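You operate a simulated robot arm through the tools that you are given. There is no shell and no other tool.

You run a simulated two-armed robot. Do the job below in one go: nothing can be reset, and whatever is moved stays where it is left.

JOB
Brush the lint off the blue hat, then clean the brush in its dock.
Fine: two presses of the orange key strip it; the hat goes in the red tray. What is to be rubbed or washed off counts as gone when no trace of it is left.

Only the result counts: the job must be done as asked and must still hold three seconds after the hand-in. Knocking over, shifting, dropping, spilling or breaking anything else fails it.

ROBOT AND FRAMES
Two 7-joint arms with two-finger parallel grippers on one trunk that stands fixed in place. Base frame: the origin is at the foot of the trunk, x ahead of it, y to its left, z up. Lengths are in mm, angles in rad, forces in N, time in s.
The left shoulder is at [69, 182, 1111], the right one opposite. With the tool pointing down near the work surface each hand reaches from about 300 to 740 mm from the base axis, measured 20 degrees to its own side. Payload 3.91 kg a hand.
Tool frame (each hand has its own): the origin (TCP) lies between the finger pads and is the grasp point; the fingertips stand 30 mm ahead of it; z points along the fingers, y is the line along which they close. The gripper opens to 110 mm. The fingers are 20 mm wide and 10 mm thick; the gripper's body (48 by 112 mm) begins 55 mm behind the TCP.
Orientation is that of the tool frame in the base frame, as a unit quaternion [x, y, z, w]. With the fingers straight down and closing along the base's y, the tool's x points along the base's -x, its y along +y and its z along -z.

CONTROLS
- The arms move only by the tool nudge_tool. It takes "left_increments", "right_increments" or both (then of equal length, played together; a hand with none holds still); each is one flat list of numbers, 7 for each row, row after row: the shift along the tool's x, y, z in units of 50 mm (1.0 is 50 mm), then the turn, a rotation vector about the tool's x, y, z in units of 5 degrees (1.0 is 5 degrees), then the opening, from 0 (shut) to 1 (fully open). In form: [tx, ty, tz, wx, wy, wz, gripper, tx, ty, tz, wx, wy, wz, gripper, ...]. A call has 1 to 20 rows; each row shifts and turns the commanded pose from where the row before left it, along the tool's axes as they then stand. A call with a number of a shift or a turn outside -1 to 1 is refused whole. A row lasts 0.2 s, in which the tool goes at most 50 mm and 0.15 rad; a call with a longer step from one row to the next is refused whole, and so is a gripper value outside its range. Where a pose cannot be reached the arm comes as near as it can. A force on the tool above 40 N (or 10 N above the force at the start of the call, whichever is more), or a blocked arm, ends the call early, and 0.2 s more pass. The fingers move at their own pace (about 72 mm/s each) and stop on an object; they squeeze with about 41 N. The grip force told is the motor's: it shows also when the fingers shut on nothing. Time passes only in rows, and 0.2 s behind the last, so rows that do not move let the fingers close. It gives the time, the measured TCP pose, the force on the tool (base axes), the opening and the grip force at its end, in the units of the frame above (readings bear some noise), with the torque about the TCP (base axes, N m) and any sound that the robot's microphone picked up.
- Cameras (640 x 400 px; columns grow to the right, rows downward): "scene" is now at [207, 43, 1339.4]; the picture's right is [0.46, -0.89, 0.00], its down [-0.17, -0.09, -0.98] and it looks along [0.87, 0.46, -0.19] (base axes); focal length 214 px, centre (320, 200). "left" rides on the left gripper at [73, -17, -103] in its tool frame; the picture's right is [0.23, 0.97, 0.00], its down [-0.76, 0.18, -0.62] and it looks along [-0.61, 0.14, 0.78] (tool axes); focal length 222 px, centre (320, 200). "right" rides on the right gripper at [73, 17, -103] in its tool frame; the picture's right is [-0.23, 0.97, 0.00], its down [-0.76, -0.18, -0.62] and it looks along [-0.61, -0.14, 0.78] (tool axes); focal length 222 px, centre (320, 200). There is no depth. A picture from a camera that has moved, and an enlarged one, comes with that camera's place and axes in the base frame and with its lens.
- grab_frame(camera): a new picture of that camera. The clock stands still meanwhile.
- slide_trunk(by): slides the trunk up (or, below 0, down) by that many mm; the arms and the scene camera ride with it, the base frame stays. It gives what a move gives, with no picture.
- turn_head(pan, tilt): turns the head with the scene camera to pan (to the left, within 1.396 rad either way) and tilt (down, from -0.506 to 1.204), counted from straight ahead of the robot. It gives what a move gives.
- enlarge(camera, box): a new picture of the part [left, top, right, bottom] of that camera's present view, enlarged. The clock stands still meanwhile.
- job_done(): hands the job in; it is judged then, once.

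Nothing tells you positions but the pictures and the camera data. Unless the task says otherwise, let go and move clear before handing in.

The tools are called after "Request:" as a command line: name --argument value ..., lists and objects as JSON in quotes. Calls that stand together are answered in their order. nudge_tool: Moves the arms, as the interface text tells. Its arguments: {"type":"object","properties":{"left_increments":{"type":"array","items":{"type":"number"}},"right_increments":{"type":"array","items":{"type":"number"}}},"required":[]} The other tools are called the same way: slide_trunk (by) slides the trunk up or down; turn_head (pan, tilt) turns the head that bears the scene camera; grab_frame (camera) takes a picture; enlarge (camera, box) takes an enlarged picture of a part of a camera's view; job_done () hands the job in.

At the start:

```text
time_s: 0.0
left_eef_pos: [403.2, 440.0, 1172.4]
left_ee_rot: [-0.001, 1.0, 0.0, 0.0]
left_ft_force: [-0.6, 0.2, -0.4]
left_ft_torque: [0.02, 0.04, 0.0]
left_grip_width: 109.9
left_finger_force: 0.1
right_eef_pos: [304.1, 16.9, 1228.0]
right_ee_rot: [0.011, 1.0, -0.006, -0.004]
right_ft_force: [43.1, 24.7, -23.4]
right_ft_torque: [-3.25, 2.61, -3.21]
right_grip_width: 110.1
right_finger_force: 0.1
trunk travel left (down, up): [-375.0, 139.0]
head pan, tilt: [0.728, 1.141]
```

scene: 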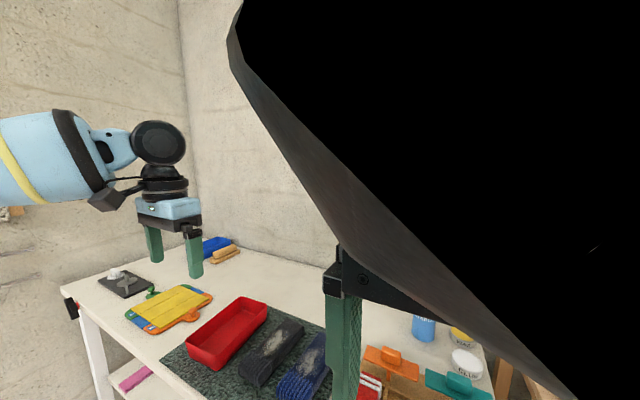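
right: 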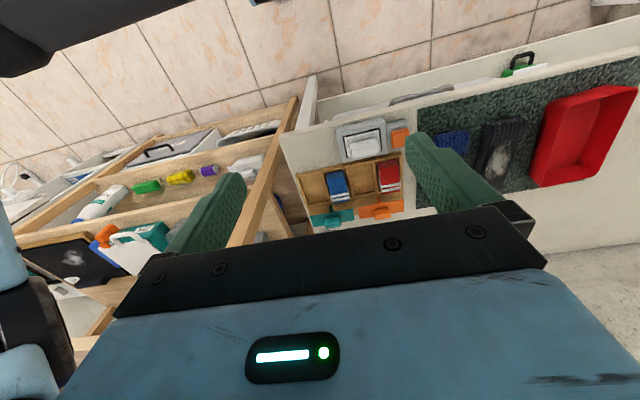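
left: 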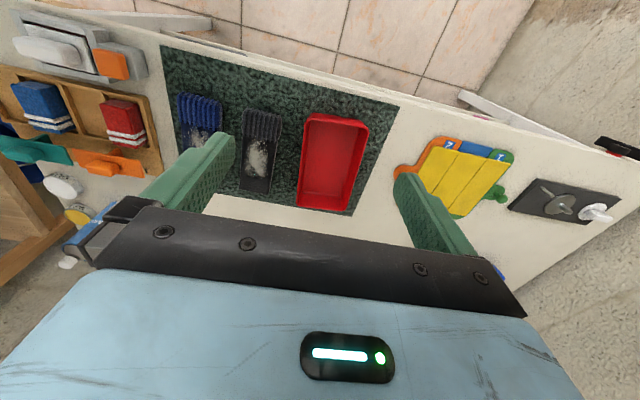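

The scene view is largely blocked by the right arm, which also reads a force. I see a table with a red tray, two knit hats on a mat, and a brush/dock area. I'll take closer pictures first before moving anything.

Request:
grab_frame --camera "scene"

Request:
enlarge --camera "left" --box '[0, 0, 320, 240]'

Request:
enlarge --camera "right" --box '[260, 60, 640, 240]'

Request:
enlarge --camera "scene" --box '[160, 220, 520, 400]'

```text
taken
camera scene: at [207.0, 43.0, 1339.4], right [0.46, -0.89, 0.0], down [-0.17, -0.09, -0.98], along [0.87, 0.46, -0.19], focal length 214 px, centre (320, 200)
```

scene: 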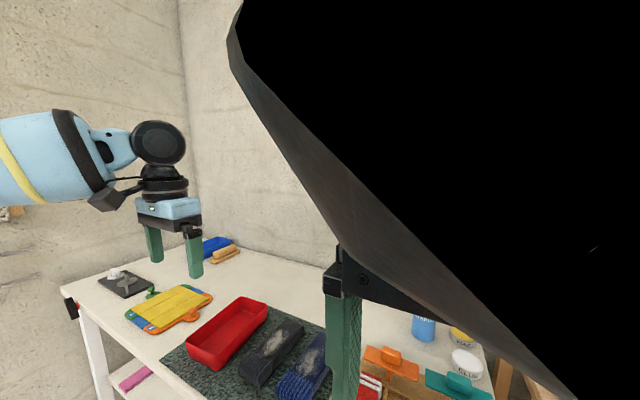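

```text
1.67 times, centred on (160, 120) of left
camera zoom: at [332.3, 423.1, 1275.9], right [-0.23, 0.97, 0.0], down [0.76, 0.18, 0.62], along [0.61, 0.14, -0.78], focal length 370 px, centre (587, 333)
```

zoom: 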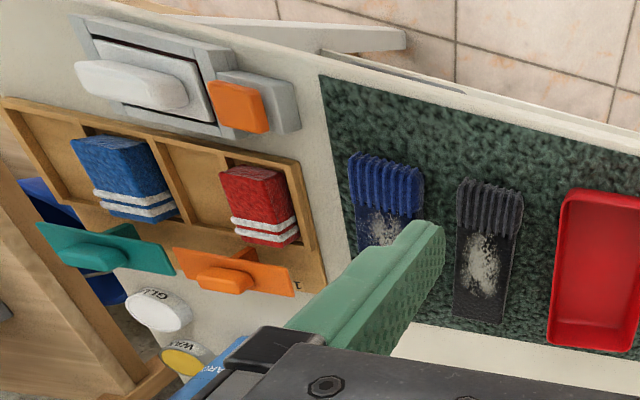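

```text
1.68 times, centred on (450, 150) of right
camera zoom: at [233.6, 36.4, 1331.5], right [0.25, 0.97, -0.01], down [0.76, -0.19, 0.62], along [0.6, -0.16, -0.78], focal length 374 px, centre (101, 284)
```

zoom: 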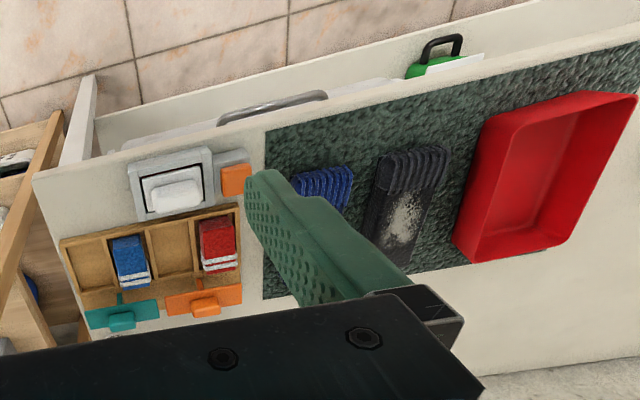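

```text
1.78 times, centred on (340, 310) of scene
camera zoom: at [207.0, 43.0, 1339.4], right [0.46, -0.89, 0.0], down [-0.17, -0.09, -0.98], along [0.87, 0.46, -0.19], focal length 381 px, centre (284, 4)
```

zoom: 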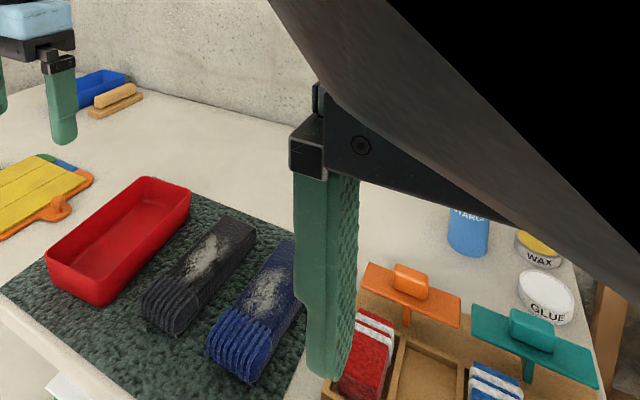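

The right hand appears to be jammed against the head: the camera's measured direction doesn't match the head's pan and tilt. The dock with the white brush and orange key looks to be near (460, 0–100), the blue hat near (520, 230) and the red tray near (550, 500). I'll ease the right hand forward and off the head first.

Request:
nudge_tool --right_increments '[-0.3, 0, 0, 0, 0, 0, 1, -0.3, 0, 0, 0, 0, 0, 1, -0.3, 0, 0, 0, 0, 0, 1, -0.3, 0, 0, 0, 0, 0, 1]'

```text
time_s: 1.0
left_eef_pos: [403.4, 440.9, 1171.4]
left_ee_rot: [-0.001, 1.0, 0.0, 0.0]
left_ft_force: [-1.0, 1.0, -1.1]
left_ft_torque: [-0.02, 0.0, 0.0]
left_grip_width: 109.8
left_finger_force: 0.1
right_eef_pos: [370.1, 15.2, 1224.4]
right_ee_rot: [0.018, 1.0, -0.004, -0.012]
right_ft_force: [0.5, 0.6, 0.7]
right_ft_torque: [0.01, 0.0, -0.01]
right_grip_width: 110.3
right_finger_force: 0.1
trunk travel left (down, up): [-375.0, 139.0]
head pan, tilt: [0.728, 1.141]
```

The force on the right hand has gone, so it is free. I'll move it off to the right and look again.

Request:
nudge_tool --right_increments '[0, -0.8, 0, 0, 0, 0, 1, 0, -0.8, 0, 0, 0, 0, 1, 0, -0.8, 0, 0, 0, 0, 1, 0, -0.8, 0, 0, 0, 0, 1, 0, -0.8, 0, 0, 0, 0, 1, 0, -0.8, 0, 0, 0, 0, 1]'

Request:
grab_frame --camera "scene"

Request:
grab_frame --camera "right"

```text
time_s: 2.0
left_eef_pos: [403.4, 440.7, 1171.6]
left_ee_rot: [-0.001, 1.0, 0.0, -0.001]
left_ft_force: [0.5, 0.0, -0.3]
left_ft_torque: [0.0, 0.02, 0.02]
left_grip_width: 110.0
left_finger_force: 0.0
right_eef_pos: [371.5, -131.2, 1219.8]
right_ee_rot: [0.032, 0.999, -0.012, -0.002]
right_ft_force: [44.0, 28.8, -60.5]
right_ft_torque: [-4.55, -0.31, -3.55]
right_grip_width: 110.1
right_finger_force: 0.0
trunk travel left (down, up): [-375.0, 139.0]
head pan, tilt: [0.728, 1.141]
stopped in row 4 (right hand): the force on the tool passed its limit at 79 N (the readings are from after the stop); the commanded pose is now the measured one
```

```text
taken
camera scene: at [206.5, 21.8, 1291.1], right [0.26, -0.96, 0.0], down [-0.64, -0.17, -0.75], along [0.73, 0.2, -0.66], focal length 214 px, centre (320, 200)
```

scene: 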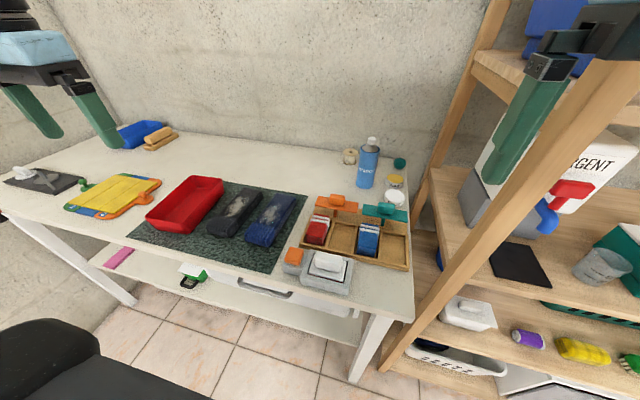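

```text
taken
camera right: at [301.6, -108.2, 1322.9], right [0.29, 0.96, -0.02], down [0.75, -0.21, 0.62], along [0.59, -0.2, -0.78], focal length 222 px, centre (320, 200)
```

right: 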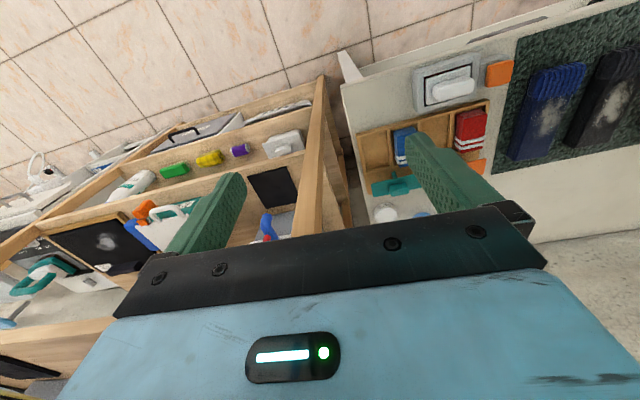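

The hand is still catching on the head, which is being held off its set pan and tilt. I'll raise the head to take the pressure off, then pull the hand clear.

Request:
turn_head --pan 0.2 --tilt 0.1

Request:
grab_frame --camera "scene"

```text
time_s: 3.3
left_eef_pos: [404.5, 440.7, 1171.7]
left_ee_rot: [-0.001, 1.0, 0.0, 0.0]
left_ft_force: [0.4, 0.6, -0.4]
left_ft_torque: [0.01, -0.01, -0.01]
left_grip_width: 110.0
left_finger_force: 0.1
right_eef_pos: [366.7, -132.0, 1226.2]
right_ee_rot: [0.022, 1.0, -0.007, -0.001]
right_ft_force: [-0.3, -0.1, 0.1]
right_ft_torque: [0.0, 0.01, 0.0]
right_grip_width: 110.0
right_finger_force: 0.0
trunk travel left (down, up): [-375.0, 139.0]
head pan, tilt: [0.201, 0.099]
```

```text
taken
camera scene: at [214.5, 18.2, 1347.6], right [0.2, -0.98, 0.0], down [-0.1, -0.02, -0.99], along [0.97, 0.2, -0.1], focal length 214 px, centre (320, 200)
```

scene: 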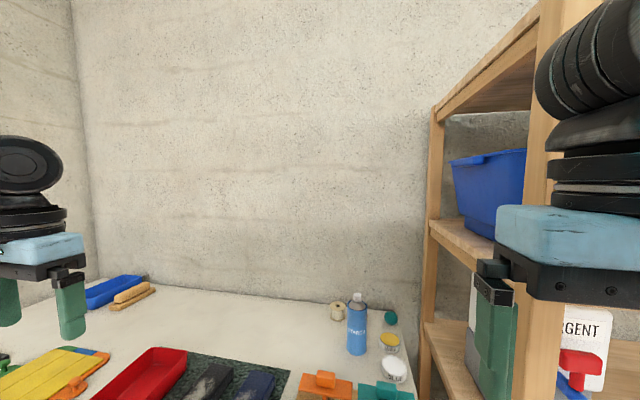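

The contact is gone and the head now reads its set angles. I'll slide the right hand further right, staying in front of the shelf, then tilt the head down to see the work area.

Request:
nudge_tool --right_increments '[0, -0.5, 0, 0, 0, 0, 1, 0, -0.5, 0, 0, 0, 0, 1, 0, -0.5, 0, 0, 0, 0, 1, 0, -0.5, 0, 0, 0, 0, 1, 0, -0.5, 0, 0, 0, 0, 1, 0, -0.5, 0, 0, 0, 0, 1]'

```text
time_s: 4.7
left_eef_pos: [403.6, 439.7, 1171.0]
left_ee_rot: [-0.001, 1.0, 0.0, 0.001]
left_ft_force: [0.4, 0.0, -0.4]
left_ft_torque: [0.04, 0.01, -0.01]
left_grip_width: 109.8
left_finger_force: 0.0
right_eef_pos: [358.5, -281.7, 1226.3]
right_ee_rot: [0.022, 1.0, -0.007, -0.001]
right_ft_force: [1.2, 0.1, 0.6]
right_ft_torque: [0.03, 0.01, -0.03]
right_grip_width: 109.9
right_finger_force: 0.0
trunk travel left (down, up): [-375.0, 139.0]
head pan, tilt: [0.201, 0.099]
```

Request:
turn_head --pan 0.35 --tilt 0.9

Request:
grab_frame --camera "scene"

Request:
enlarge --camera "scene" --box '[100, 120, 420, 320]'

```text
time_s: 5.8
left_eef_pos: [404.1, 439.7, 1172.2]
left_ee_rot: [-0.001, 1.0, -0.001, 0.001]
left_ft_force: [-1.2, -0.2, -1.1]
left_ft_torque: [-0.08, 0.01, -0.02]
left_grip_width: 110.0
left_finger_force: 0.2
right_eef_pos: [359.8, -281.5, 1227.0]
right_ee_rot: [0.023, 1.0, -0.007, 0.0]
right_ft_force: [-0.5, 0.5, 0.5]
right_ft_torque: [-0.04, -0.04, 0.02]
right_grip_width: 110.0
right_finger_force: 0.1
trunk travel left (down, up): [-375.0, 139.0]
head pan, tilt: [0.351, 0.901]
```

```text
taken
camera scene: at [195.4, 25.8, 1276.8], right [0.34, -0.94, 0.0], down [-0.74, -0.27, -0.62], along [0.58, 0.21, -0.78], focal length 214 px, centre (320, 200)
```

scene: 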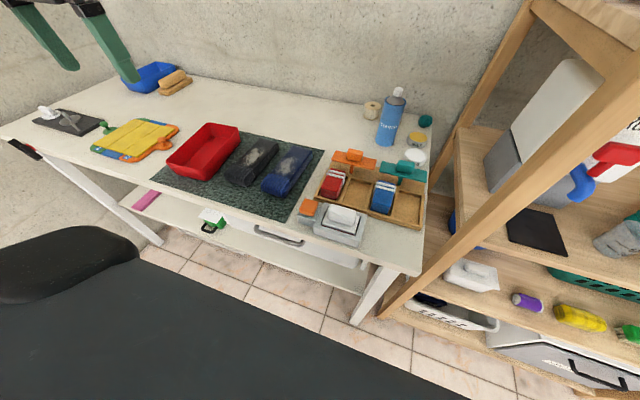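

```text
2.00 times, centred on (260, 220) of scene
camera zoom: at [195.4, 25.8, 1276.8], right [0.34, -0.94, 0.0], down [-0.74, -0.27, -0.62], along [0.58, 0.21, -0.78], focal length 429 px, centre (440, 160)
```

zoom: 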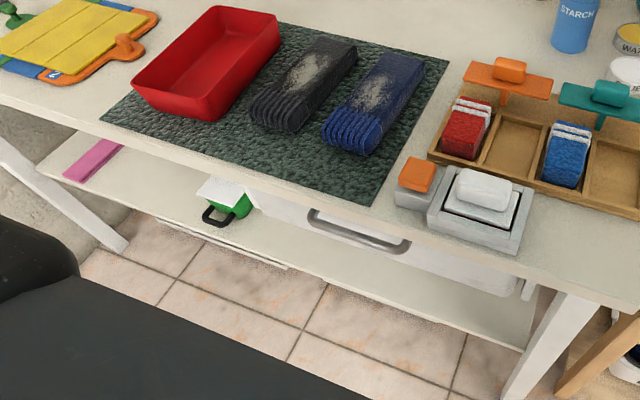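

The view is now clear and I've triangulated it. The table top is at z≈857 and the dock's brush handle is around (450, 70, 913). The orange key is around (447, 143, 908), and the blue hat runs along x around (560, 250). I'll bring the left hand above the dock for a close look.

Request:
nudge_tool --left_increments '[-0.09, -0.8, 0.18, 0, 0, 0, 1, -0.09, -0.8, 0.18, 0, 0, 0, 1, -0.09, -0.8, 0.18, 0, 0, 0, 1, -0.09, -0.8, 0.18, 0, 0, 0, 1, -0.09, -0.8, 0.18, 0, 0, 0, 1, -0.09, -0.8, 0.18, 0, 0, 0, 1]'

Request:
grab_frame --camera "left"

Request:
grab_frame --camera "scene"

```text
time_s: 7.2
left_eef_pos: [432.0, 200.2, 1117.1]
left_ee_rot: [0.0, 1.0, 0.0, 0.001]
left_ft_force: [0.2, -0.7, -0.1]
left_ft_torque: [0.01, 0.01, -0.02]
left_grip_width: 110.0
left_finger_force: 0.0
right_eef_pos: [360.3, -282.5, 1227.1]
right_ee_rot: [0.023, 1.0, -0.007, -0.001]
right_ft_force: [-0.2, 0.0, 0.2]
right_ft_torque: [0.01, 0.01, -0.01]
right_grip_width: 110.2
right_finger_force: 0.2
trunk travel left (down, up): [-375.0, 139.0]
head pan, tilt: [0.351, 0.901]
```

```text
taken
camera left: at [360.1, 181.8, 1221.9], right [-0.23, 0.97, 0.0], down [0.76, 0.18, 0.62], along [0.61, 0.14, -0.78], focal length 222 px, centre (320, 200)
```

left: 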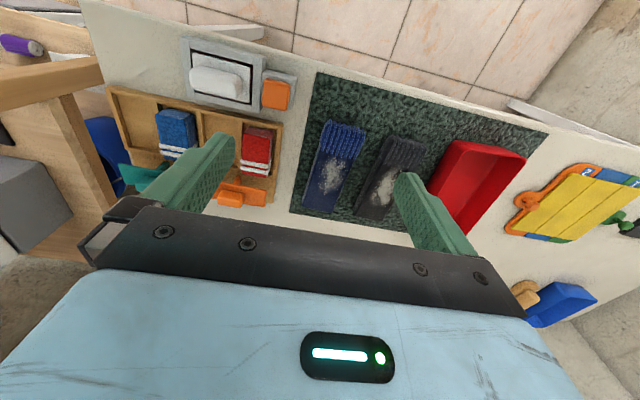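

```text
taken
camera scene: at [196.2, 25.0, 1276.6], right [0.34, -0.94, 0.0], down [-0.74, -0.27, -0.62], along [0.58, 0.21, -0.78], focal length 214 px, centre (320, 200)
```

scene: 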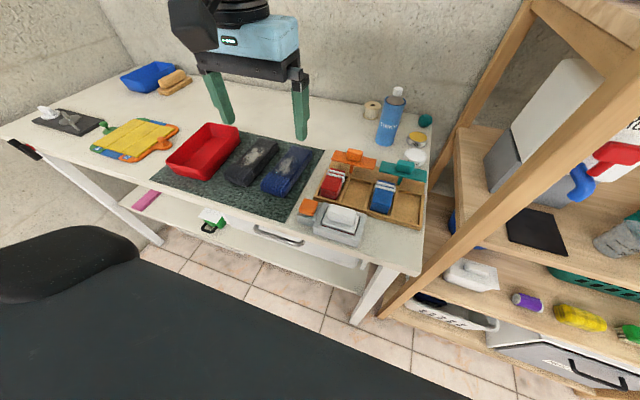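

The left hand is now above the work area with a good view. I'll enlarge the dock and the hats to measure them.

Request:
enlarge --camera "left" --box '[160, 20, 320, 120]'

Request:
enlarge --camera "left" --box '[280, 60, 540, 230]'

Request:
enlarge --camera "scene" --box '[200, 130, 440, 280]'

Request:
enlarge --camera "right" --box '[320, 20, 640, 220]'

```text
4.00 times, centred on (240, 70) of left
camera zoom: at [360.1, 181.8, 1221.9], right [-0.23, 0.97, 0.0], down [0.76, 0.18, 0.62], along [0.61, 0.14, -0.78], focal length 888 px, centre (640, 720)
```

zoom: 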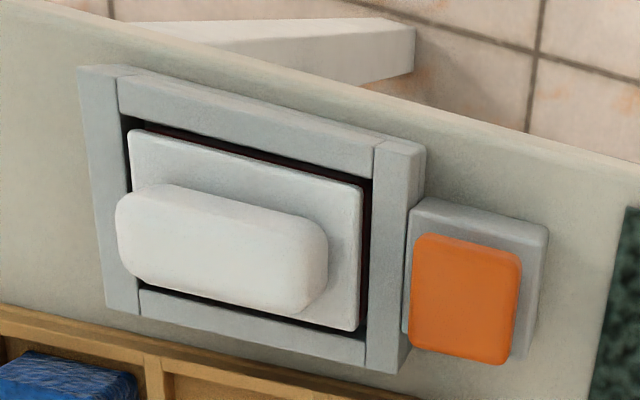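

```text
2.35 times, centred on (410, 145) of left
camera zoom: at [360.1, 181.8, 1221.9], right [-0.23, 0.97, 0.0], down [0.76, 0.18, 0.62], along [0.61, 0.14, -0.78], focal length 523 px, centre (108, 329)
```

zoom: 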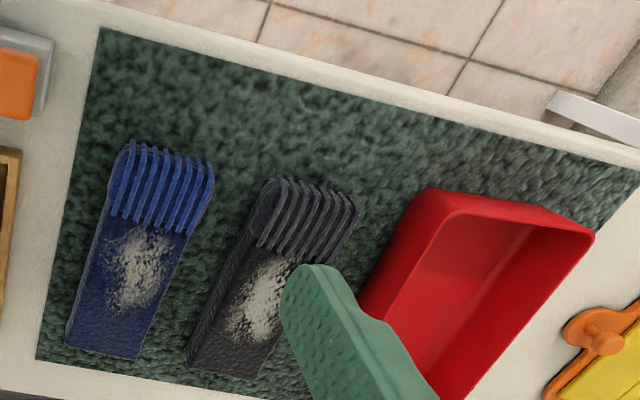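

```text
2.67 times, centred on (320, 205) of scene
camera zoom: at [196.2, 25.0, 1276.6], right [0.34, -0.94, 0.0], down [-0.74, -0.27, -0.62], along [0.58, 0.21, -0.78], focal length 572 px, centre (320, 187)
```

zoom: 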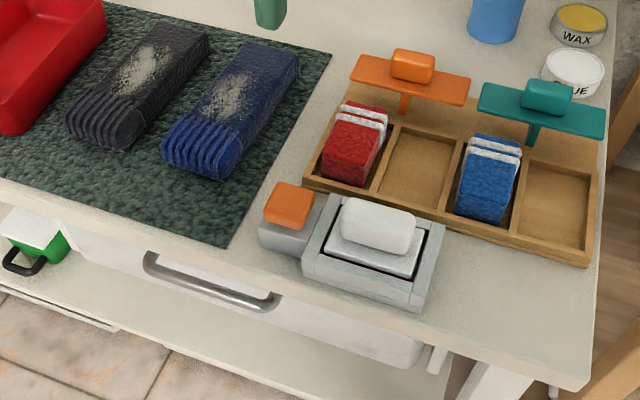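

```text
2.00 times, centred on (480, 120) of right
camera zoom: at [289.4, -260.6, 1330.4], right [0.27, 0.96, -0.01], down [0.75, -0.2, 0.62], along [0.6, -0.18, -0.78], focal length 444 px, centre (0, 360)
```

zoom: 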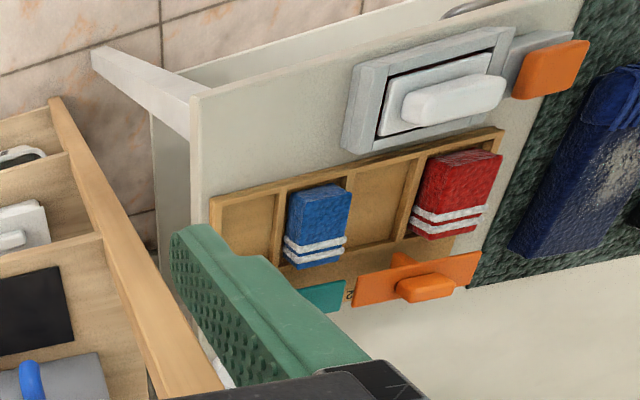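

The table edge runs along y at x≈405. The dock and brush are aligned with y, and the blue hat lies along x at y≈247, spanning x≈475–653, with its lint around x 520–600. To grip the brush handle across its narrow side I'll turn the left gripper 90° so it closes along x, moving towards the dock at the same height.

Request:
nudge_tool --left_increments '[0, 0, 0, 0, 0, 1, 1, 0, 0, 0, 0, 0, 1, 1, 0, 0, 0, 0, 0, 1, 1, 0, 0, 0, 0, 0, 1, 1, 0, 0, 0, 0, 0, 1, 1, 0, 0, 0, 0, 0, 1, 1, 0, 0, 0, 0, 0, 1, 1, 0, 0, 0, 0, 0, 1, 1, 0, 0, 0, 0, 0, 1, 1, 0, 0, 0, 0, 0, 1, 1, 0, 0, 0, 0, 0, 1, 1, 0, 0, 0, 0, 0, 1, 1, 0, 0, 0, 0, 0, 1, 1, 0, 0, 0, 0, 0, 1, 1, 0, 0, 0, 0, 0, 1, 1, 0, 0, 0, 0, 0, 1, 1, 0, 0, 0, 0, 0, 1, 1, 0, 0, 0, 0, 0, 1, 1]'

Request:
grab_frame --camera "left"

Request:
grab_frame --camera "scene"

```text
time_s: 11.0
left_eef_pos: [431.5, 201.1, 1117.6]
left_ee_rot: [0.708, 0.707, 0.0, 0.0]
left_ft_force: [0.1, 0.2, -0.9]
left_ft_torque: [-0.02, 0.0, -0.02]
left_grip_width: 110.3
left_finger_force: 0.1
right_eef_pos: [359.8, -281.5, 1227.0]
right_ee_rot: [0.022, 1.0, -0.007, -0.001]
right_ft_force: [-0.1, 0.2, 0.2]
right_ft_torque: [0.03, -0.02, 0.02]
right_grip_width: 110.1
right_finger_force: 0.1
trunk travel left (down, up): [-375.0, 139.0]
head pan, tilt: [0.351, 0.901]
```

```text
taken
camera left: at [415.6, 272.7, 1222.1], right [0.97, 0.23, 0.0], down [0.18, -0.76, 0.62], along [0.14, -0.61, -0.78], focal length 222 px, centre (320, 200)
```

left: 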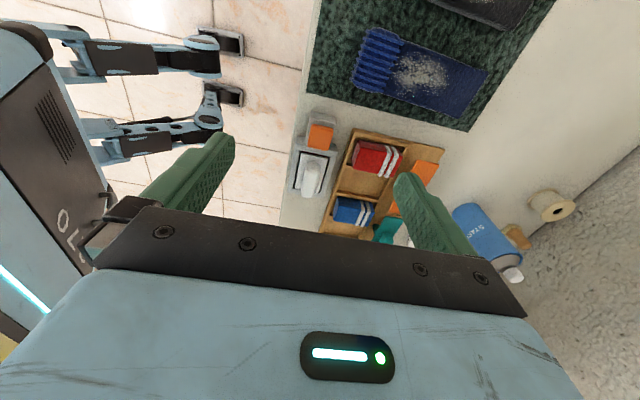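

```text
taken
camera scene: at [195.4, 25.8, 1276.7], right [0.34, -0.94, 0.0], down [-0.74, -0.27, -0.62], along [0.58, 0.21, -0.78], focal length 214 px, centre (320, 200)
```

scene: 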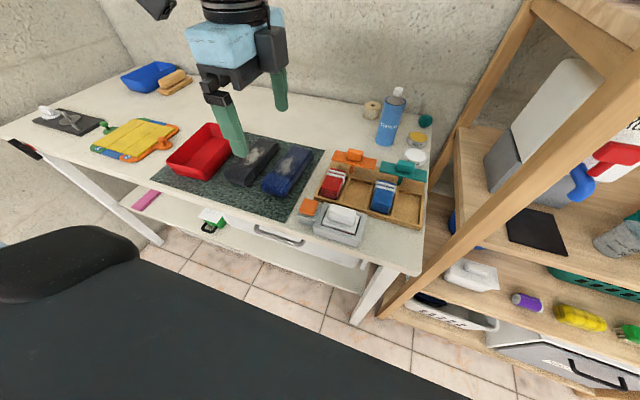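

The turn worked without trouble. I'll move closer above the dock for a measuring view.

Request:
nudge_tool --left_increments '[-0.6, 0.1, 0.3, 0, 0, 0, 1, -0.6, 0.1, 0.3, 0, 0, 0, 1, -0.6, 0.1, 0.3, 0, 0, 0, 1]'

Request:
grab_frame --camera "left"

Request:
enlarge --camera "left" --box '[240, 70, 400, 220]'

Request:
enlarge --camera "scene" --box '[280, 180, 400, 260]'

```text
time_s: 11.8
left_eef_pos: [448.7, 124.1, 1079.3]
left_ee_rot: [0.704, 0.71, 0.001, 0.001]
left_ft_force: [0.3, 0.5, 0.5]
left_ft_torque: [0.0, 0.04, 0.04]
left_grip_width: 110.0
left_finger_force: 0.0
left hand out of reach, approached as far as the arm can: row 3
right_eef_pos: [359.9, -280.9, 1227.5]
right_ee_rot: [0.023, 1.0, -0.007, -0.001]
right_ft_force: [0.3, -0.5, 0.1]
right_ft_torque: [0.01, -0.02, 0.05]
right_grip_width: 110.0
right_finger_force: 0.1
trunk travel left (down, up): [-375.0, 139.0]
head pan, tilt: [0.351, 0.901]
```

```text
taken
camera left: at [431.6, 195.3, 1182.7], right [0.97, 0.23, 0.0], down [0.18, -0.76, 0.62], along [0.15, -0.61, -0.78], focal length 222 px, centre (320, 200)
```

left: 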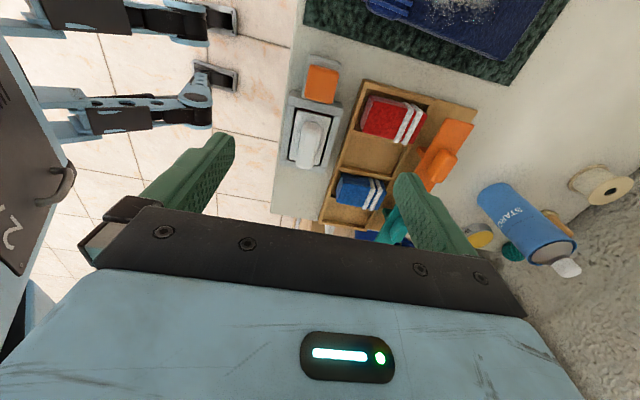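

```text
2.67 times, centred on (320, 145) of left
camera zoom: at [431.6, 195.3, 1182.7], right [0.97, 0.23, 0.0], down [0.18, -0.76, 0.62], along [0.15, -0.61, -0.78], focal length 592 px, centre (320, 347)
```

zoom: 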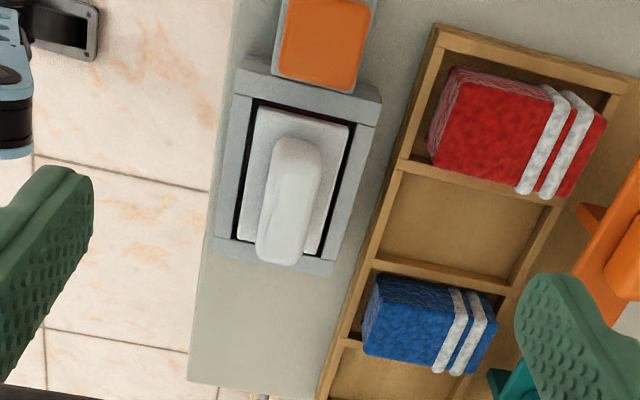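

```text
5.00 times, centred on (340, 220) of scene
camera zoom: at [196.2, 25.9, 1276.6], right [0.34, -0.94, 0.0], down [-0.74, -0.27, -0.62], along [0.58, 0.21, -0.78], focal length 1072 px, centre (220, 100)
```

zoom: 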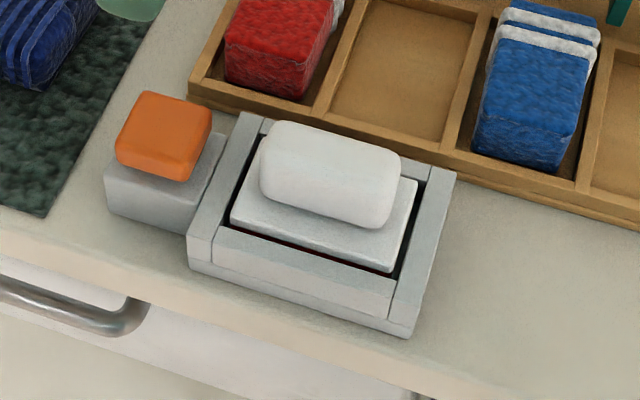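

Measured: the brush handle is centred at (446, 66), about 24 mm wide in x and 55 mm long in y, with its top at z≈918. The dock rim is at z≈887 and the key is centred at (447, 141). The left arm can't reach the dock with this wrist turn, so I'll go back to the default orientation and approach from there.

Request:
nudge_tool --left_increments '[0.8, 0, -0.3, 0, 0, 0, 1, 0.8, 0, 0, 0, 0, -1, 1, 0, 0, 0, 0, 0, -1, 1, 0, 0, 0, 0, 0, -1, 1, 0, 0, 0, 0, 0, -1, 1, 0, 0, 0, 0, 0, -1, 1, 0, 0, 0, 0, 0, -1, 1, 0, 0, 0, 0, 0, -1, 1, 0, 0, 0, 0, 0, -1, 1, 0, 0, 0, 0, 0, -1, 1, 0, 0, 0, 0, 0, -1, 1, 0, 0, 0, 0, 0, -1, 1, 0, 0, 0, 0, 0, -1, 1, 0, 0, 0, 0, 0, -1, 1, 0, 0, 0, 0, 0, -1, 1, 0, 0, 0, 0, 0, -1, 1, 0, 0, 0, 0, 0, -1, 1, 0, 0, 0, 0, 0, -1, 1, 0, 0, 0, 0, 0, -1, 1]'

```text
time_s: 15.8
left_eef_pos: [444.6, 202.9, 1093.4]
left_ee_rot: [-0.002, 1.0, 0.001, -0.001]
left_ft_force: [0.1, 0.6, 0.4]
left_ft_torque: [-0.01, 0.02, 0.04]
left_grip_width: 110.2
left_finger_force: 0.1
right_eef_pos: [359.8, -281.4, 1227.8]
right_ee_rot: [0.022, 1.0, -0.007, -0.001]
right_ft_force: [-0.5, 0.0, 0.0]
right_ft_torque: [0.03, 0.0, 0.01]
right_grip_width: 110.1
right_finger_force: 0.0
trunk travel left (down, up): [-375.0, 139.0]
head pan, tilt: [0.351, 0.901]
```

Back in the default orientation. I'll move above the brush handle.

Request:
nudge_tool --left_increments '[0, -0.685, 0.2, 0, 0, 0, 1, 0, -0.685, 0.2, 0, 0, 0, 1, 0, -0.685, 0.2, 0, 0, 0, 1, 0, -0.685, 0.2, 0, 0, 0, 1]'

Request:
grab_frame --camera "left"

Request:
grab_frame --camera "scene"

```text
time_s: 16.8
left_eef_pos: [447.4, 126.0, 1069.7]
left_ee_rot: [-0.002, 1.0, 0.0, 0.001]
left_ft_force: [-0.5, 0.5, 0.2]
left_ft_torque: [0.0, 0.04, 0.02]
left_grip_width: 109.9
left_finger_force: 0.1
left hand out of reach, approached as far as the arm can: row 3, 4
right_eef_pos: [360.2, -281.3, 1228.3]
right_ee_rot: [0.022, 1.0, -0.007, 0.0]
right_ft_force: [-0.1, 0.1, -0.3]
right_ft_torque: [0.0, -0.02, 0.0]
right_grip_width: 109.9
right_finger_force: 0.0
trunk travel left (down, up): [-375.0, 139.0]
head pan, tilt: [0.351, 0.901]
```

```text
taken
camera left: at [375.1, 107.2, 1173.1], right [-0.23, 0.97, 0.0], down [0.76, 0.18, 0.62], along [0.61, 0.14, -0.78], focal length 222 px, centre (320, 200)
```

left: 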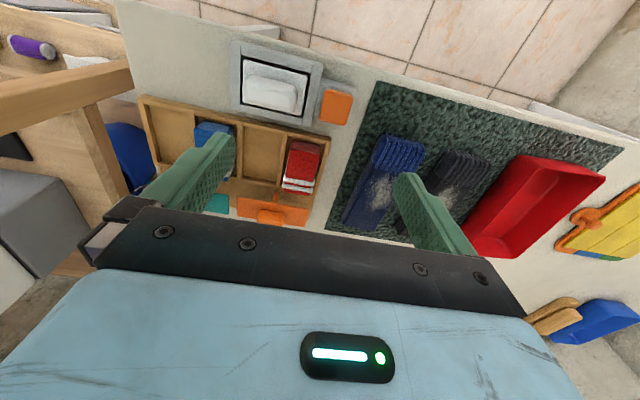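

```text
taken
camera scene: at [195.5, 25.6, 1276.7], right [0.34, -0.94, 0.0], down [-0.74, -0.27, -0.62], along [0.58, 0.21, -0.78], focal length 214 px, centre (320, 200)
```

scene: 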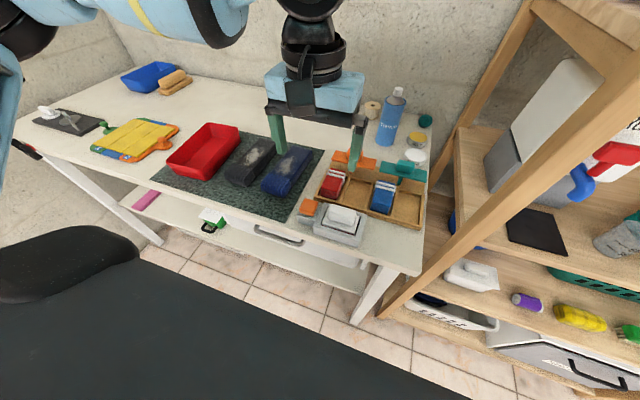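

The left arm stalls near y≈126 at this height. I'll try lower down, with the fingertips still above the key and handle, to see whether the reach improves there.

Request:
nudge_tool --left_increments '[0, 0.4, 0.4, 0, 0, 0, 1, 0, 0, 0.6, 0, 0, 0, 1, 0, 0, 0.6, 0, 0, 0, 1, 0, -0.3, 0, 0, 0, 0, 1, 0, -0.3, 0, 0, 0, 0, 1, 0, -0.3, 0, 0, 0, 0, 1, 0, -0.3, 0, 0, 0, 0, 1]'

```text
time_s: 18.4
left_eef_pos: [446.3, 112.8, 989.2]
left_ee_rot: [-0.003, 1.0, 0.001, 0.001]
left_ft_force: [-0.4, 0.3, 0.7]
left_ft_torque: [0.03, 0.02, 0.02]
left_grip_width: 109.8
left_finger_force: 0.1
left hand out of reach, approached as far as the arm can: row 6, 7
right_eef_pos: [360.6, -280.3, 1227.5]
right_ee_rot: [0.023, 1.0, -0.007, -0.001]
right_ft_force: [0.9, 0.5, 0.6]
right_ft_torque: [0.01, 0.0, -0.01]
right_grip_width: 110.1
right_finger_force: 0.0
trunk travel left (down, up): [-375.0, 139.0]
head pan, tilt: [0.351, 0.901]
```

Lower is slightly better (y≈113), so the height relative to the shoulder matters. I'll raise the trunk and test again from there.

Request:
slide_trunk --by 135

Request:
nudge_tool --left_increments '[0, 0.2, 0.8, 0, 0, 0, 1, 0, 0, 0.8, 0, 0, 0, 1, 0, 0, 0.7, 0, 0, 0, 1, 0, 0, 0.5, 0, 0, 0, 1, 0, -0.3, 0, 0, 0, 0, 1, 0, -0.3, 0, 0, 0, 0, 1, 0, -0.3, 0, 0, 0, 0, 1]'

```text
time_s: 20.1
left_eef_pos: [408.9, 116.0, 1261.7]
left_ee_rot: [-0.001, 0.987, -0.001, 0.16]
left_ft_force: [-0.7, -1.0, -0.2]
left_ft_torque: [-0.03, -0.01, 0.01]
left_grip_width: 109.9
left_finger_force: 0.0
right_eef_pos: [361.5, -282.5, 1361.3]
right_ee_rot: [0.022, 1.0, -0.007, -0.003]
right_ft_force: [0.7, -1.5, 0.3]
right_ft_torque: [-0.03, 0.02, 0.01]
right_grip_width: 110.2
right_finger_force: 0.0
trunk travel left (down, up): [-510.0, 4.0]
head pan, tilt: [0.351, 0.901]
```

```text
time_s: 21.6
left_eef_pos: [452.2, 119.7, 1129.0]
left_ee_rot: [-0.002, 0.987, -0.001, 0.161]
left_ft_force: [-0.1, 0.0, -0.1]
left_ft_torque: [0.0, -0.01, -0.01]
left_grip_width: 109.9
left_finger_force: 0.1
left hand out of reach, approached as far as the arm can: row 5, 6, 7
right_eef_pos: [360.9, -281.3, 1363.3]
right_ee_rot: [0.022, 1.0, -0.007, -0.001]
right_ft_force: [0.3, -0.6, 0.5]
right_ft_torque: [0.0, 0.03, -0.02]
right_grip_width: 110.2
right_finger_force: 0.0
trunk travel left (down, up): [-510.0, 4.0]
head pan, tilt: [0.351, 0.901]
```

The left hand changed its tilt during the trunk slide: it now leans about 18° and sits higher. I'll look before going on.

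Request:
grab_frame --camera "scene"

Request:
grab_frame --camera "right"

```text
taken
camera scene: at [86.9, 25.7, 1434.4], right [0.34, -0.94, 0.0], down [-0.74, -0.27, -0.62], along [0.58, 0.21, -0.78], focal length 214 px, centre (320, 200)
```

scene: 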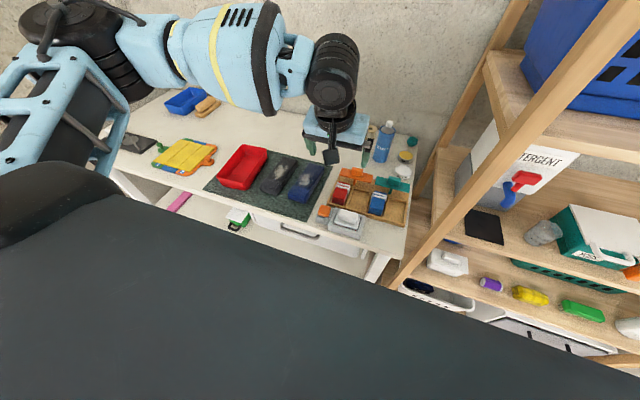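

```text
taken
camera right: at [289.4, -260.4, 1466.2], right [0.27, 0.96, -0.01], down [0.75, -0.2, 0.62], along [0.6, -0.18, -0.78], focal length 222 px, centre (320, 200)
```

right: 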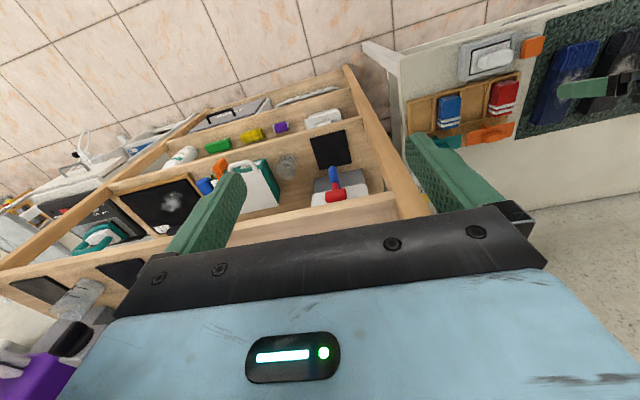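

Raising the trunk also carries the head, and probably the shoulders, backwards, so it doesn't help. I'll bring the left hand back to an easy pose and lower the trunk again.

Request:
nudge_tool --left_increments '[0, 0.8, 0, 0, 0, 0, 1, 0, 0.8, 0, 0, 0, 0, 1, 0, 0.6, 0, 0, 0, 0, 1, 0, 0, 0, 0, 0.9, 0, 1, 0, 0, 0, 0, 0.9, 0, 1, 0, 0, 0, 0, 0.9, 0, 1, 0, 0, 0, 0, 0.9, 0, 1]'

Request:
slide_trunk --by -135

Request:
grab_frame --camera "scene"

```text
time_s: 23.2
left_eef_pos: [452.4, 229.1, 1129.2]
left_ee_rot: [-0.002, 1.0, -0.001, 0.004]
left_ft_force: [0.0, 0.1, -0.5]
left_ft_torque: [0.01, 0.02, 0.0]
left_grip_width: 109.7
left_finger_force: 0.0
right_eef_pos: [359.9, -282.9, 1363.5]
right_ee_rot: [0.022, 1.0, -0.007, -0.002]
right_ft_force: [0.3, 0.6, 0.0]
right_ft_torque: [0.01, -0.01, 0.0]
right_grip_width: 110.0
right_finger_force: 0.1
trunk travel left (down, up): [-510.0, 4.0]
head pan, tilt: [0.351, 0.901]
```

```text
time_s: 24.9
left_eef_pos: [451.1, 228.1, 994.6]
left_ee_rot: [-0.002, 1.0, -0.001, 0.005]
left_ft_force: [0.0, -0.3, 0.0]
left_ft_torque: [0.0, 0.01, -0.01]
left_grip_width: 109.7
left_finger_force: 0.0
right_eef_pos: [359.6, -281.8, 1228.7]
right_ee_rot: [0.023, 1.0, -0.007, -0.002]
right_ft_force: [0.4, 0.0, 0.5]
right_ft_torque: [0.0, 0.0, -0.01]
right_grip_width: 110.1
right_finger_force: 0.1
trunk travel left (down, up): [-375.0, 139.0]
head pan, tilt: [0.351, 0.901]
```

```text
taken
camera scene: at [195.1, 25.7, 1276.8], right [0.34, -0.94, 0.0], down [-0.74, -0.27, -0.62], along [0.58, 0.21, -0.78], focal length 214 px, centre (320, 200)
```

scene: 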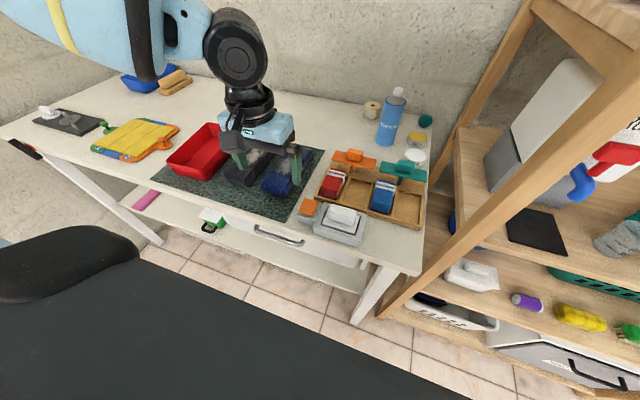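

The baseline is restored. The dock may suit the right arm, so I'll move the left hand out of the way and bring the right hand lower and across to the dock, staying in front of the table and below the head.

Request:
nudge_tool --left_increments '[0, 0.7, -0.4, 0, 0, 0, 1, 0, 0.7, -0.4, 0, 0, 0, 1, 0, 0.7, -0.4, 0, 0, 0, 1, 0, 0.7, 0, 0, 0, 0, 1, 0, 0.7, 0, 0, 0, 0, 1]' --right_increments '[0, 0, 0.8, -0.16, 0, -0.53, 1, 0, 0, 0.8, 0, 0, 0, 1, 0, 0, 0.8, 0, 0, 0, 1, 0, 0, 0.8, 0, 0, 0, 1, 0, 0.4, 0.4, 0, 0, 0, 1]'

Request:
nudge_tool --right_increments '[0, 0.8, 0, 0, 0, 0, 1, 0, 0.8, 0, 0, 0, 0, 1, 0, 0.8, 0, 0, 0, 0, 1, 0, 0.8, 0, 0, 0, 0, 1, 0, 0.8, 0, 0, 0, 0, 1, 0, 0.8, 0, 0, 0, 0, 1]'

Request:
grab_frame --camera "scene"

```text
time_s: 26.1
left_eef_pos: [450.9, 402.5, 1052.7]
left_ee_rot: [-0.002, 1.0, -0.001, 0.004]
left_ft_force: [-0.2, 0.4, 0.4]
left_ft_torque: [-0.04, 0.0, 0.0]
left_grip_width: 110.1
left_finger_force: 0.0
right_eef_pos: [358.5, -260.7, 1048.8]
right_ee_rot: [0.0, 1.0, -0.001, 0.0]
right_ft_force: [0.0, 0.1, -1.2]
right_ft_torque: [-0.04, 0.03, 0.0]
right_grip_width: 110.0
right_finger_force: 0.0
trunk travel left (down, up): [-375.0, 139.0]
head pan, tilt: [0.351, 0.901]
```

```text
time_s: 27.5
left_eef_pos: [451.4, 401.3, 1053.2]
left_ee_rot: [-0.001, 1.0, -0.001, 0.004]
left_ft_force: [-0.2, 0.6, 0.1]
left_ft_torque: [0.01, -0.01, -0.02]
left_grip_width: 110.0
left_finger_force: 0.0
right_eef_pos: [360.1, -21.1, 1047.1]
right_ee_rot: [0.0, 1.0, -0.001, -0.001]
right_ft_force: [0.0, 0.5, 0.0]
right_ft_torque: [-0.03, -0.04, 0.01]
right_grip_width: 109.8
right_finger_force: 0.1
trunk travel left (down, up): [-375.0, 139.0]
head pan, tilt: [0.351, 0.901]
```

```text
taken
camera scene: at [195.4, 26.7, 1276.7], right [0.34, -0.94, 0.0], down [-0.74, -0.27, -0.62], along [0.58, 0.21, -0.78], focal length 214 px, centre (320, 200)
```

scene: 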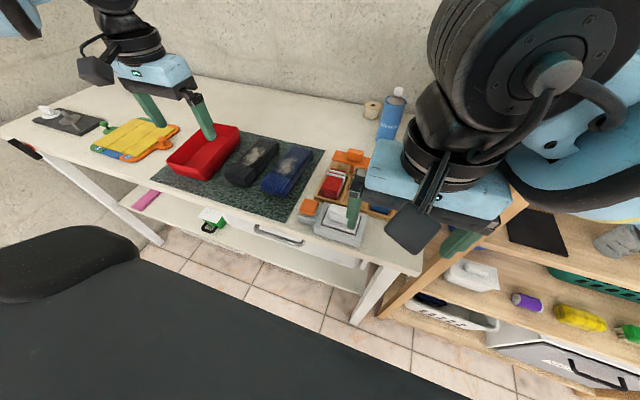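

The right arm gets there freely. I'll move on to above the brush and test reach.

Request:
nudge_tool --right_increments '[-0.6, 0.4, 0, 0, 0, 0, 1, -0.6, 0.4, 0, 0, 0, 0, 1, -0.5, 0.5, 0, 0, 0, 0, 1, 0, 0.44, 0.2, 0, 0, 0, 1]'

Request:
grab_frame --camera "right"

Request:
grab_frame --camera "scene"

```text
time_s: 28.5
left_eef_pos: [450.3, 400.8, 1054.3]
left_ee_rot: [-0.002, 1.0, -0.001, 0.004]
left_ft_force: [-0.8, 0.6, 0.3]
left_ft_torque: [0.02, 0.01, 0.0]
left_grip_width: 110.3
left_finger_force: 0.1
right_eef_pos: [445.6, 66.2, 1036.6]
right_ee_rot: [0.0, 1.0, 0.001, -0.001]
right_ft_force: [0.4, -0.5, -0.7]
right_ft_torque: [0.0, 0.0, 0.0]
right_grip_width: 110.1
right_finger_force: 0.0
trunk travel left (down, up): [-375.0, 139.0]
head pan, tilt: [0.351, 0.901]
```

```text
taken
camera right: at [373.3, 82.1, 1140.8], right [0.23, 0.97, 0.0], down [0.76, -0.18, 0.62], along [0.61, -0.14, -0.78], focal length 222 px, centre (320, 200)
```

right: 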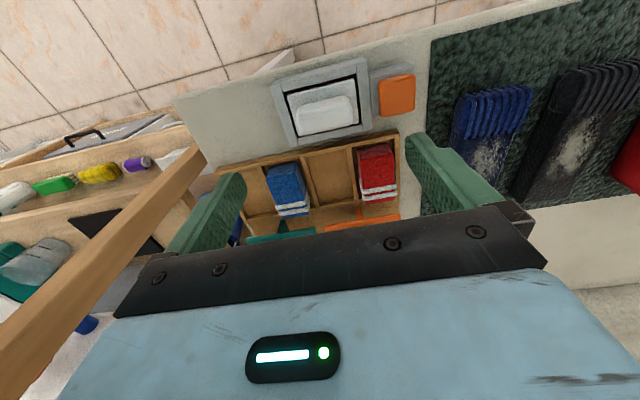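

```text
taken
camera scene: at [195.2, 25.9, 1276.7], right [0.34, -0.94, 0.0], down [-0.74, -0.27, -0.62], along [0.58, 0.21, -0.78], focal length 214 px, centre (320, 200)
```

scene: 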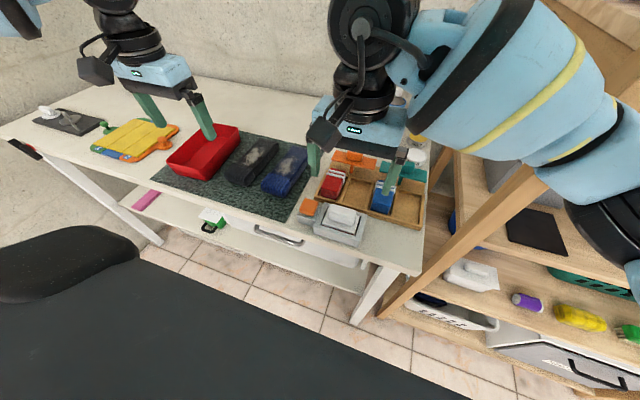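

The right arm reaches the dock. Before picking up the brush I'll test at this safe height whether it can also reach over the hat.

Request:
nudge_tool --right_increments '[-0.4, 0.6, 0, 0, 0, 0, 1, -0.4, 0.6, 0, 0, 0, 0, 1, -0.4, 0.6, 0, 0, 0, 0, 1, -0.4, 0.6, 0, 0, 0, 0, 1, -0.4, 0.6, 0, 0, 0, 0, 1, -0.4, 0.6, 0, 0, 0, 0, 1]'

```text
time_s: 30.1
left_eef_pos: [450.7, 400.8, 1053.5]
left_ee_rot: [-0.002, 1.0, -0.001, 0.004]
left_ft_force: [-0.1, 0.4, -0.5]
left_ft_torque: [0.01, 0.03, 0.01]
left_grip_width: 110.0
left_finger_force: 0.1
right_eef_pos: [559.4, 105.1, 1033.5]
right_ee_rot: [0.062, 0.998, 0.008, -0.011]
right_ft_force: [-0.1, 0.1, 0.0]
right_ft_torque: [-0.02, 0.02, 0.0]
right_grip_width: 110.1
right_finger_force: 0.1
right hand out of reach, approached as far as the arm can: row 4, 5, 6
trunk travel left (down, up): [-375.0, 139.0]
head pan, tilt: [0.351, 0.901]
stopped in row 6 (right hand): the arm was blocked; the commanded pose is now the measured one
```

The right arm stops around y≈105 there, so it can't work on the hat. The left arm can reach the hat. By tilting its fingers towards −y, about the closing axis so the handle is still gripped squarely, it should also reach the dock. I'll park the right arm first.

Request:
nudge_tool --right_increments '[0.6, -0.3, 0, 0, 0, -0.71, 1, 0.6, -0.3, 0, 0, 0, -0.71, 1, 0.6, -0.3, 0, 0, 0, 0, 1, 0.6, -0.3, 0, 0, 0, 0, 1, 0.6, -0.4, 0, 0, 0, 0, 1, 0.6, -0.4, 0, 0, 0, 0, 1, 0.4, -0.6, 0, 0, 0, 0, 1, 0, -0.8, 0, 0, 0, 0, 1, 0, -0.8, 0, 0, 0, 0, 1, 0, -0.8, 0, 0, 0, 0, 1, 0, -0.8, 0, 0, 0, 0, 1, 0, -0.8, 0, 0, 0, 0, 1, 0, -0.8, 0, 0, 0, 0, 1]'

```text
time_s: 32.9
left_eef_pos: [450.2, 401.4, 1054.1]
left_ee_rot: [-0.002, 1.0, -0.002, 0.004]
left_ft_force: [-0.9, 0.4, -0.4]
left_ft_torque: [0.01, 0.0, -0.01]
left_grip_width: 110.2
left_finger_force: 0.0
right_eef_pos: [356.2, -257.7, 1031.5]
right_ee_rot: [-0.002, 1.0, 0.007, -0.01]
right_ft_force: [-0.4, -0.2, 0.1]
right_ft_torque: [0.0, 0.0, 0.01]
right_grip_width: 109.9
right_finger_force: 0.1
trunk travel left (down, up): [-375.0, 139.0]
head pan, tilt: [0.351, 0.901]
```

The right arm is parked. Now I'll move the left hand in, turn it 90° and tilt it 20° so the fingers point down and towards −y.

Request:
nudge_tool --left_increments '[0, -0.9, 0, 0, 0, 0, 1, 0, -0.9, 0, 0, 0, 0, 1, 0, -0.9, 0, 0, 0, 1, 1, 0, 0, 0, 0, 0, 1, 1, 0, 0, 0, 0, 0, 1, 1, 0, 0, 0, 0, 0, 1, 1, 0, 0, 0, 0, 0, 1, 1, 0, 0, 0, 0, 0, 1, 1, 0, 0, 0, 0, 0, 1, 1, 0, 0, 0, 0, 0, 1, 1, 0, 0, 0, 0, 0, 1, 1, 0, 0, 0, 0, 0, 1, 1, 0, 0, 0, 0, 0, 1, 1, 0, 0, 0, 0, 0, 1, 1, 0, 0, 0, 0, 0, 1, 1, 0, 0, 0, 0, 0, 1, 1, 0, 0, 0, 0, 0, 1, 1, 0, 0, 0, 0, 0, 1, 1, 0, 0, 0, 0, 0, 1, 1, 0, 0, 0, 0, 0, 1, 1]'

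Request:
nudge_tool --left_increments '[0, 0, 0, 0, -1, 0, 1, 0, 0, 0, 0, -1, 0, 1, 0, 0, 0, 0, -1, 0, 1, 0, 0, 0, 0, -1, 0, 1]'

```text
time_s: 37.1
left_eef_pos: [451.3, 265.5, 1055.6]
left_ee_rot: [0.706, 0.708, 0.002, 0.003]
left_ft_force: [0.1, 0.3, 0.1]
left_ft_torque: [-0.02, -0.02, 0.0]
left_grip_width: 110.3
left_finger_force: 0.2
right_eef_pos: [356.7, -257.5, 1032.6]
right_ee_rot: [0.0, 1.0, 0.008, -0.011]
right_ft_force: [-0.4, 0.9, -0.1]
right_ft_torque: [0.01, 0.02, -0.01]
right_grip_width: 110.0
right_finger_force: 0.0
trunk travel left (down, up): [-375.0, 139.0]
head pan, tilt: [0.351, 0.901]
```

```text
time_s: 38.1
left_eef_pos: [451.4, 265.5, 1054.0]
left_ee_rot: [0.695, 0.697, -0.121, 0.128]
left_ft_force: [0.5, 0.2, 0.4]
left_ft_torque: [0.02, -0.03, 0.0]
left_grip_width: 109.9
left_finger_force: 0.0
right_eef_pos: [357.3, -256.2, 1031.3]
right_ee_rot: [-0.001, 1.0, 0.008, -0.011]
right_ft_force: [0.1, 0.9, 1.2]
right_ft_torque: [0.0, -0.02, 0.02]
right_grip_width: 110.0
right_finger_force: 0.0
trunk travel left (down, up): [-375.0, 139.0]
head pan, tilt: [0.351, 0.901]
```

The tilt is as intended, with the tool z-axis at about (0, −0.35, −0.94). I'll move diagonally towards a point above the brush.

Request:
nudge_tool --left_increments '[-0.61, -0.025, 0.593, 0, 0, 0, 1, -0.61, -0.025, 0.593, 0, 0, 0, 1, -0.61, -0.025, 0.593, 0, 0, 0, 1, -0.61, -0.025, 0.593, 0, 0, 0, 1]'

Request:
grab_frame --camera "left"

Request:
grab_frame --camera "scene"

```text
time_s: 39.1
left_eef_pos: [447.8, 111.0, 984.3]
left_ee_rot: [0.695, 0.697, -0.12, 0.126]
left_ft_force: [0.4, 0.6, 0.0]
left_ft_torque: [0.01, 0.02, 0.02]
left_grip_width: 110.1
left_finger_force: 0.1
right_eef_pos: [356.8, -258.2, 1030.9]
right_ee_rot: [-0.001, 1.0, 0.008, -0.011]
right_ft_force: [0.7, -0.6, 0.0]
right_ft_torque: [-0.01, -0.01, 0.0]
right_grip_width: 110.0
right_finger_force: 0.1
trunk travel left (down, up): [-375.0, 139.0]
head pan, tilt: [0.351, 0.901]
```

```text
taken
camera left: at [430.0, 213.3, 1056.9], right [0.97, 0.22, -0.07], down [0.17, -0.5, 0.85], along [0.15, -0.84, -0.52], focal length 222 px, centre (320, 200)
```

left: 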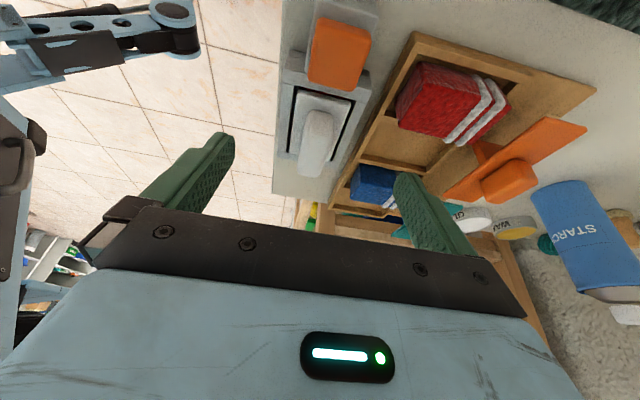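

```text
taken
camera scene: at [195.7, 24.9, 1276.7], right [0.34, -0.94, 0.0], down [-0.74, -0.27, -0.62], along [0.58, 0.21, -0.78], focal length 214 px, centre (320, 200)
```

scene: 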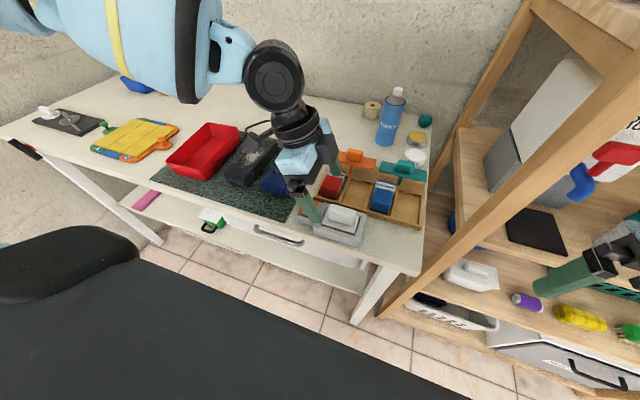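

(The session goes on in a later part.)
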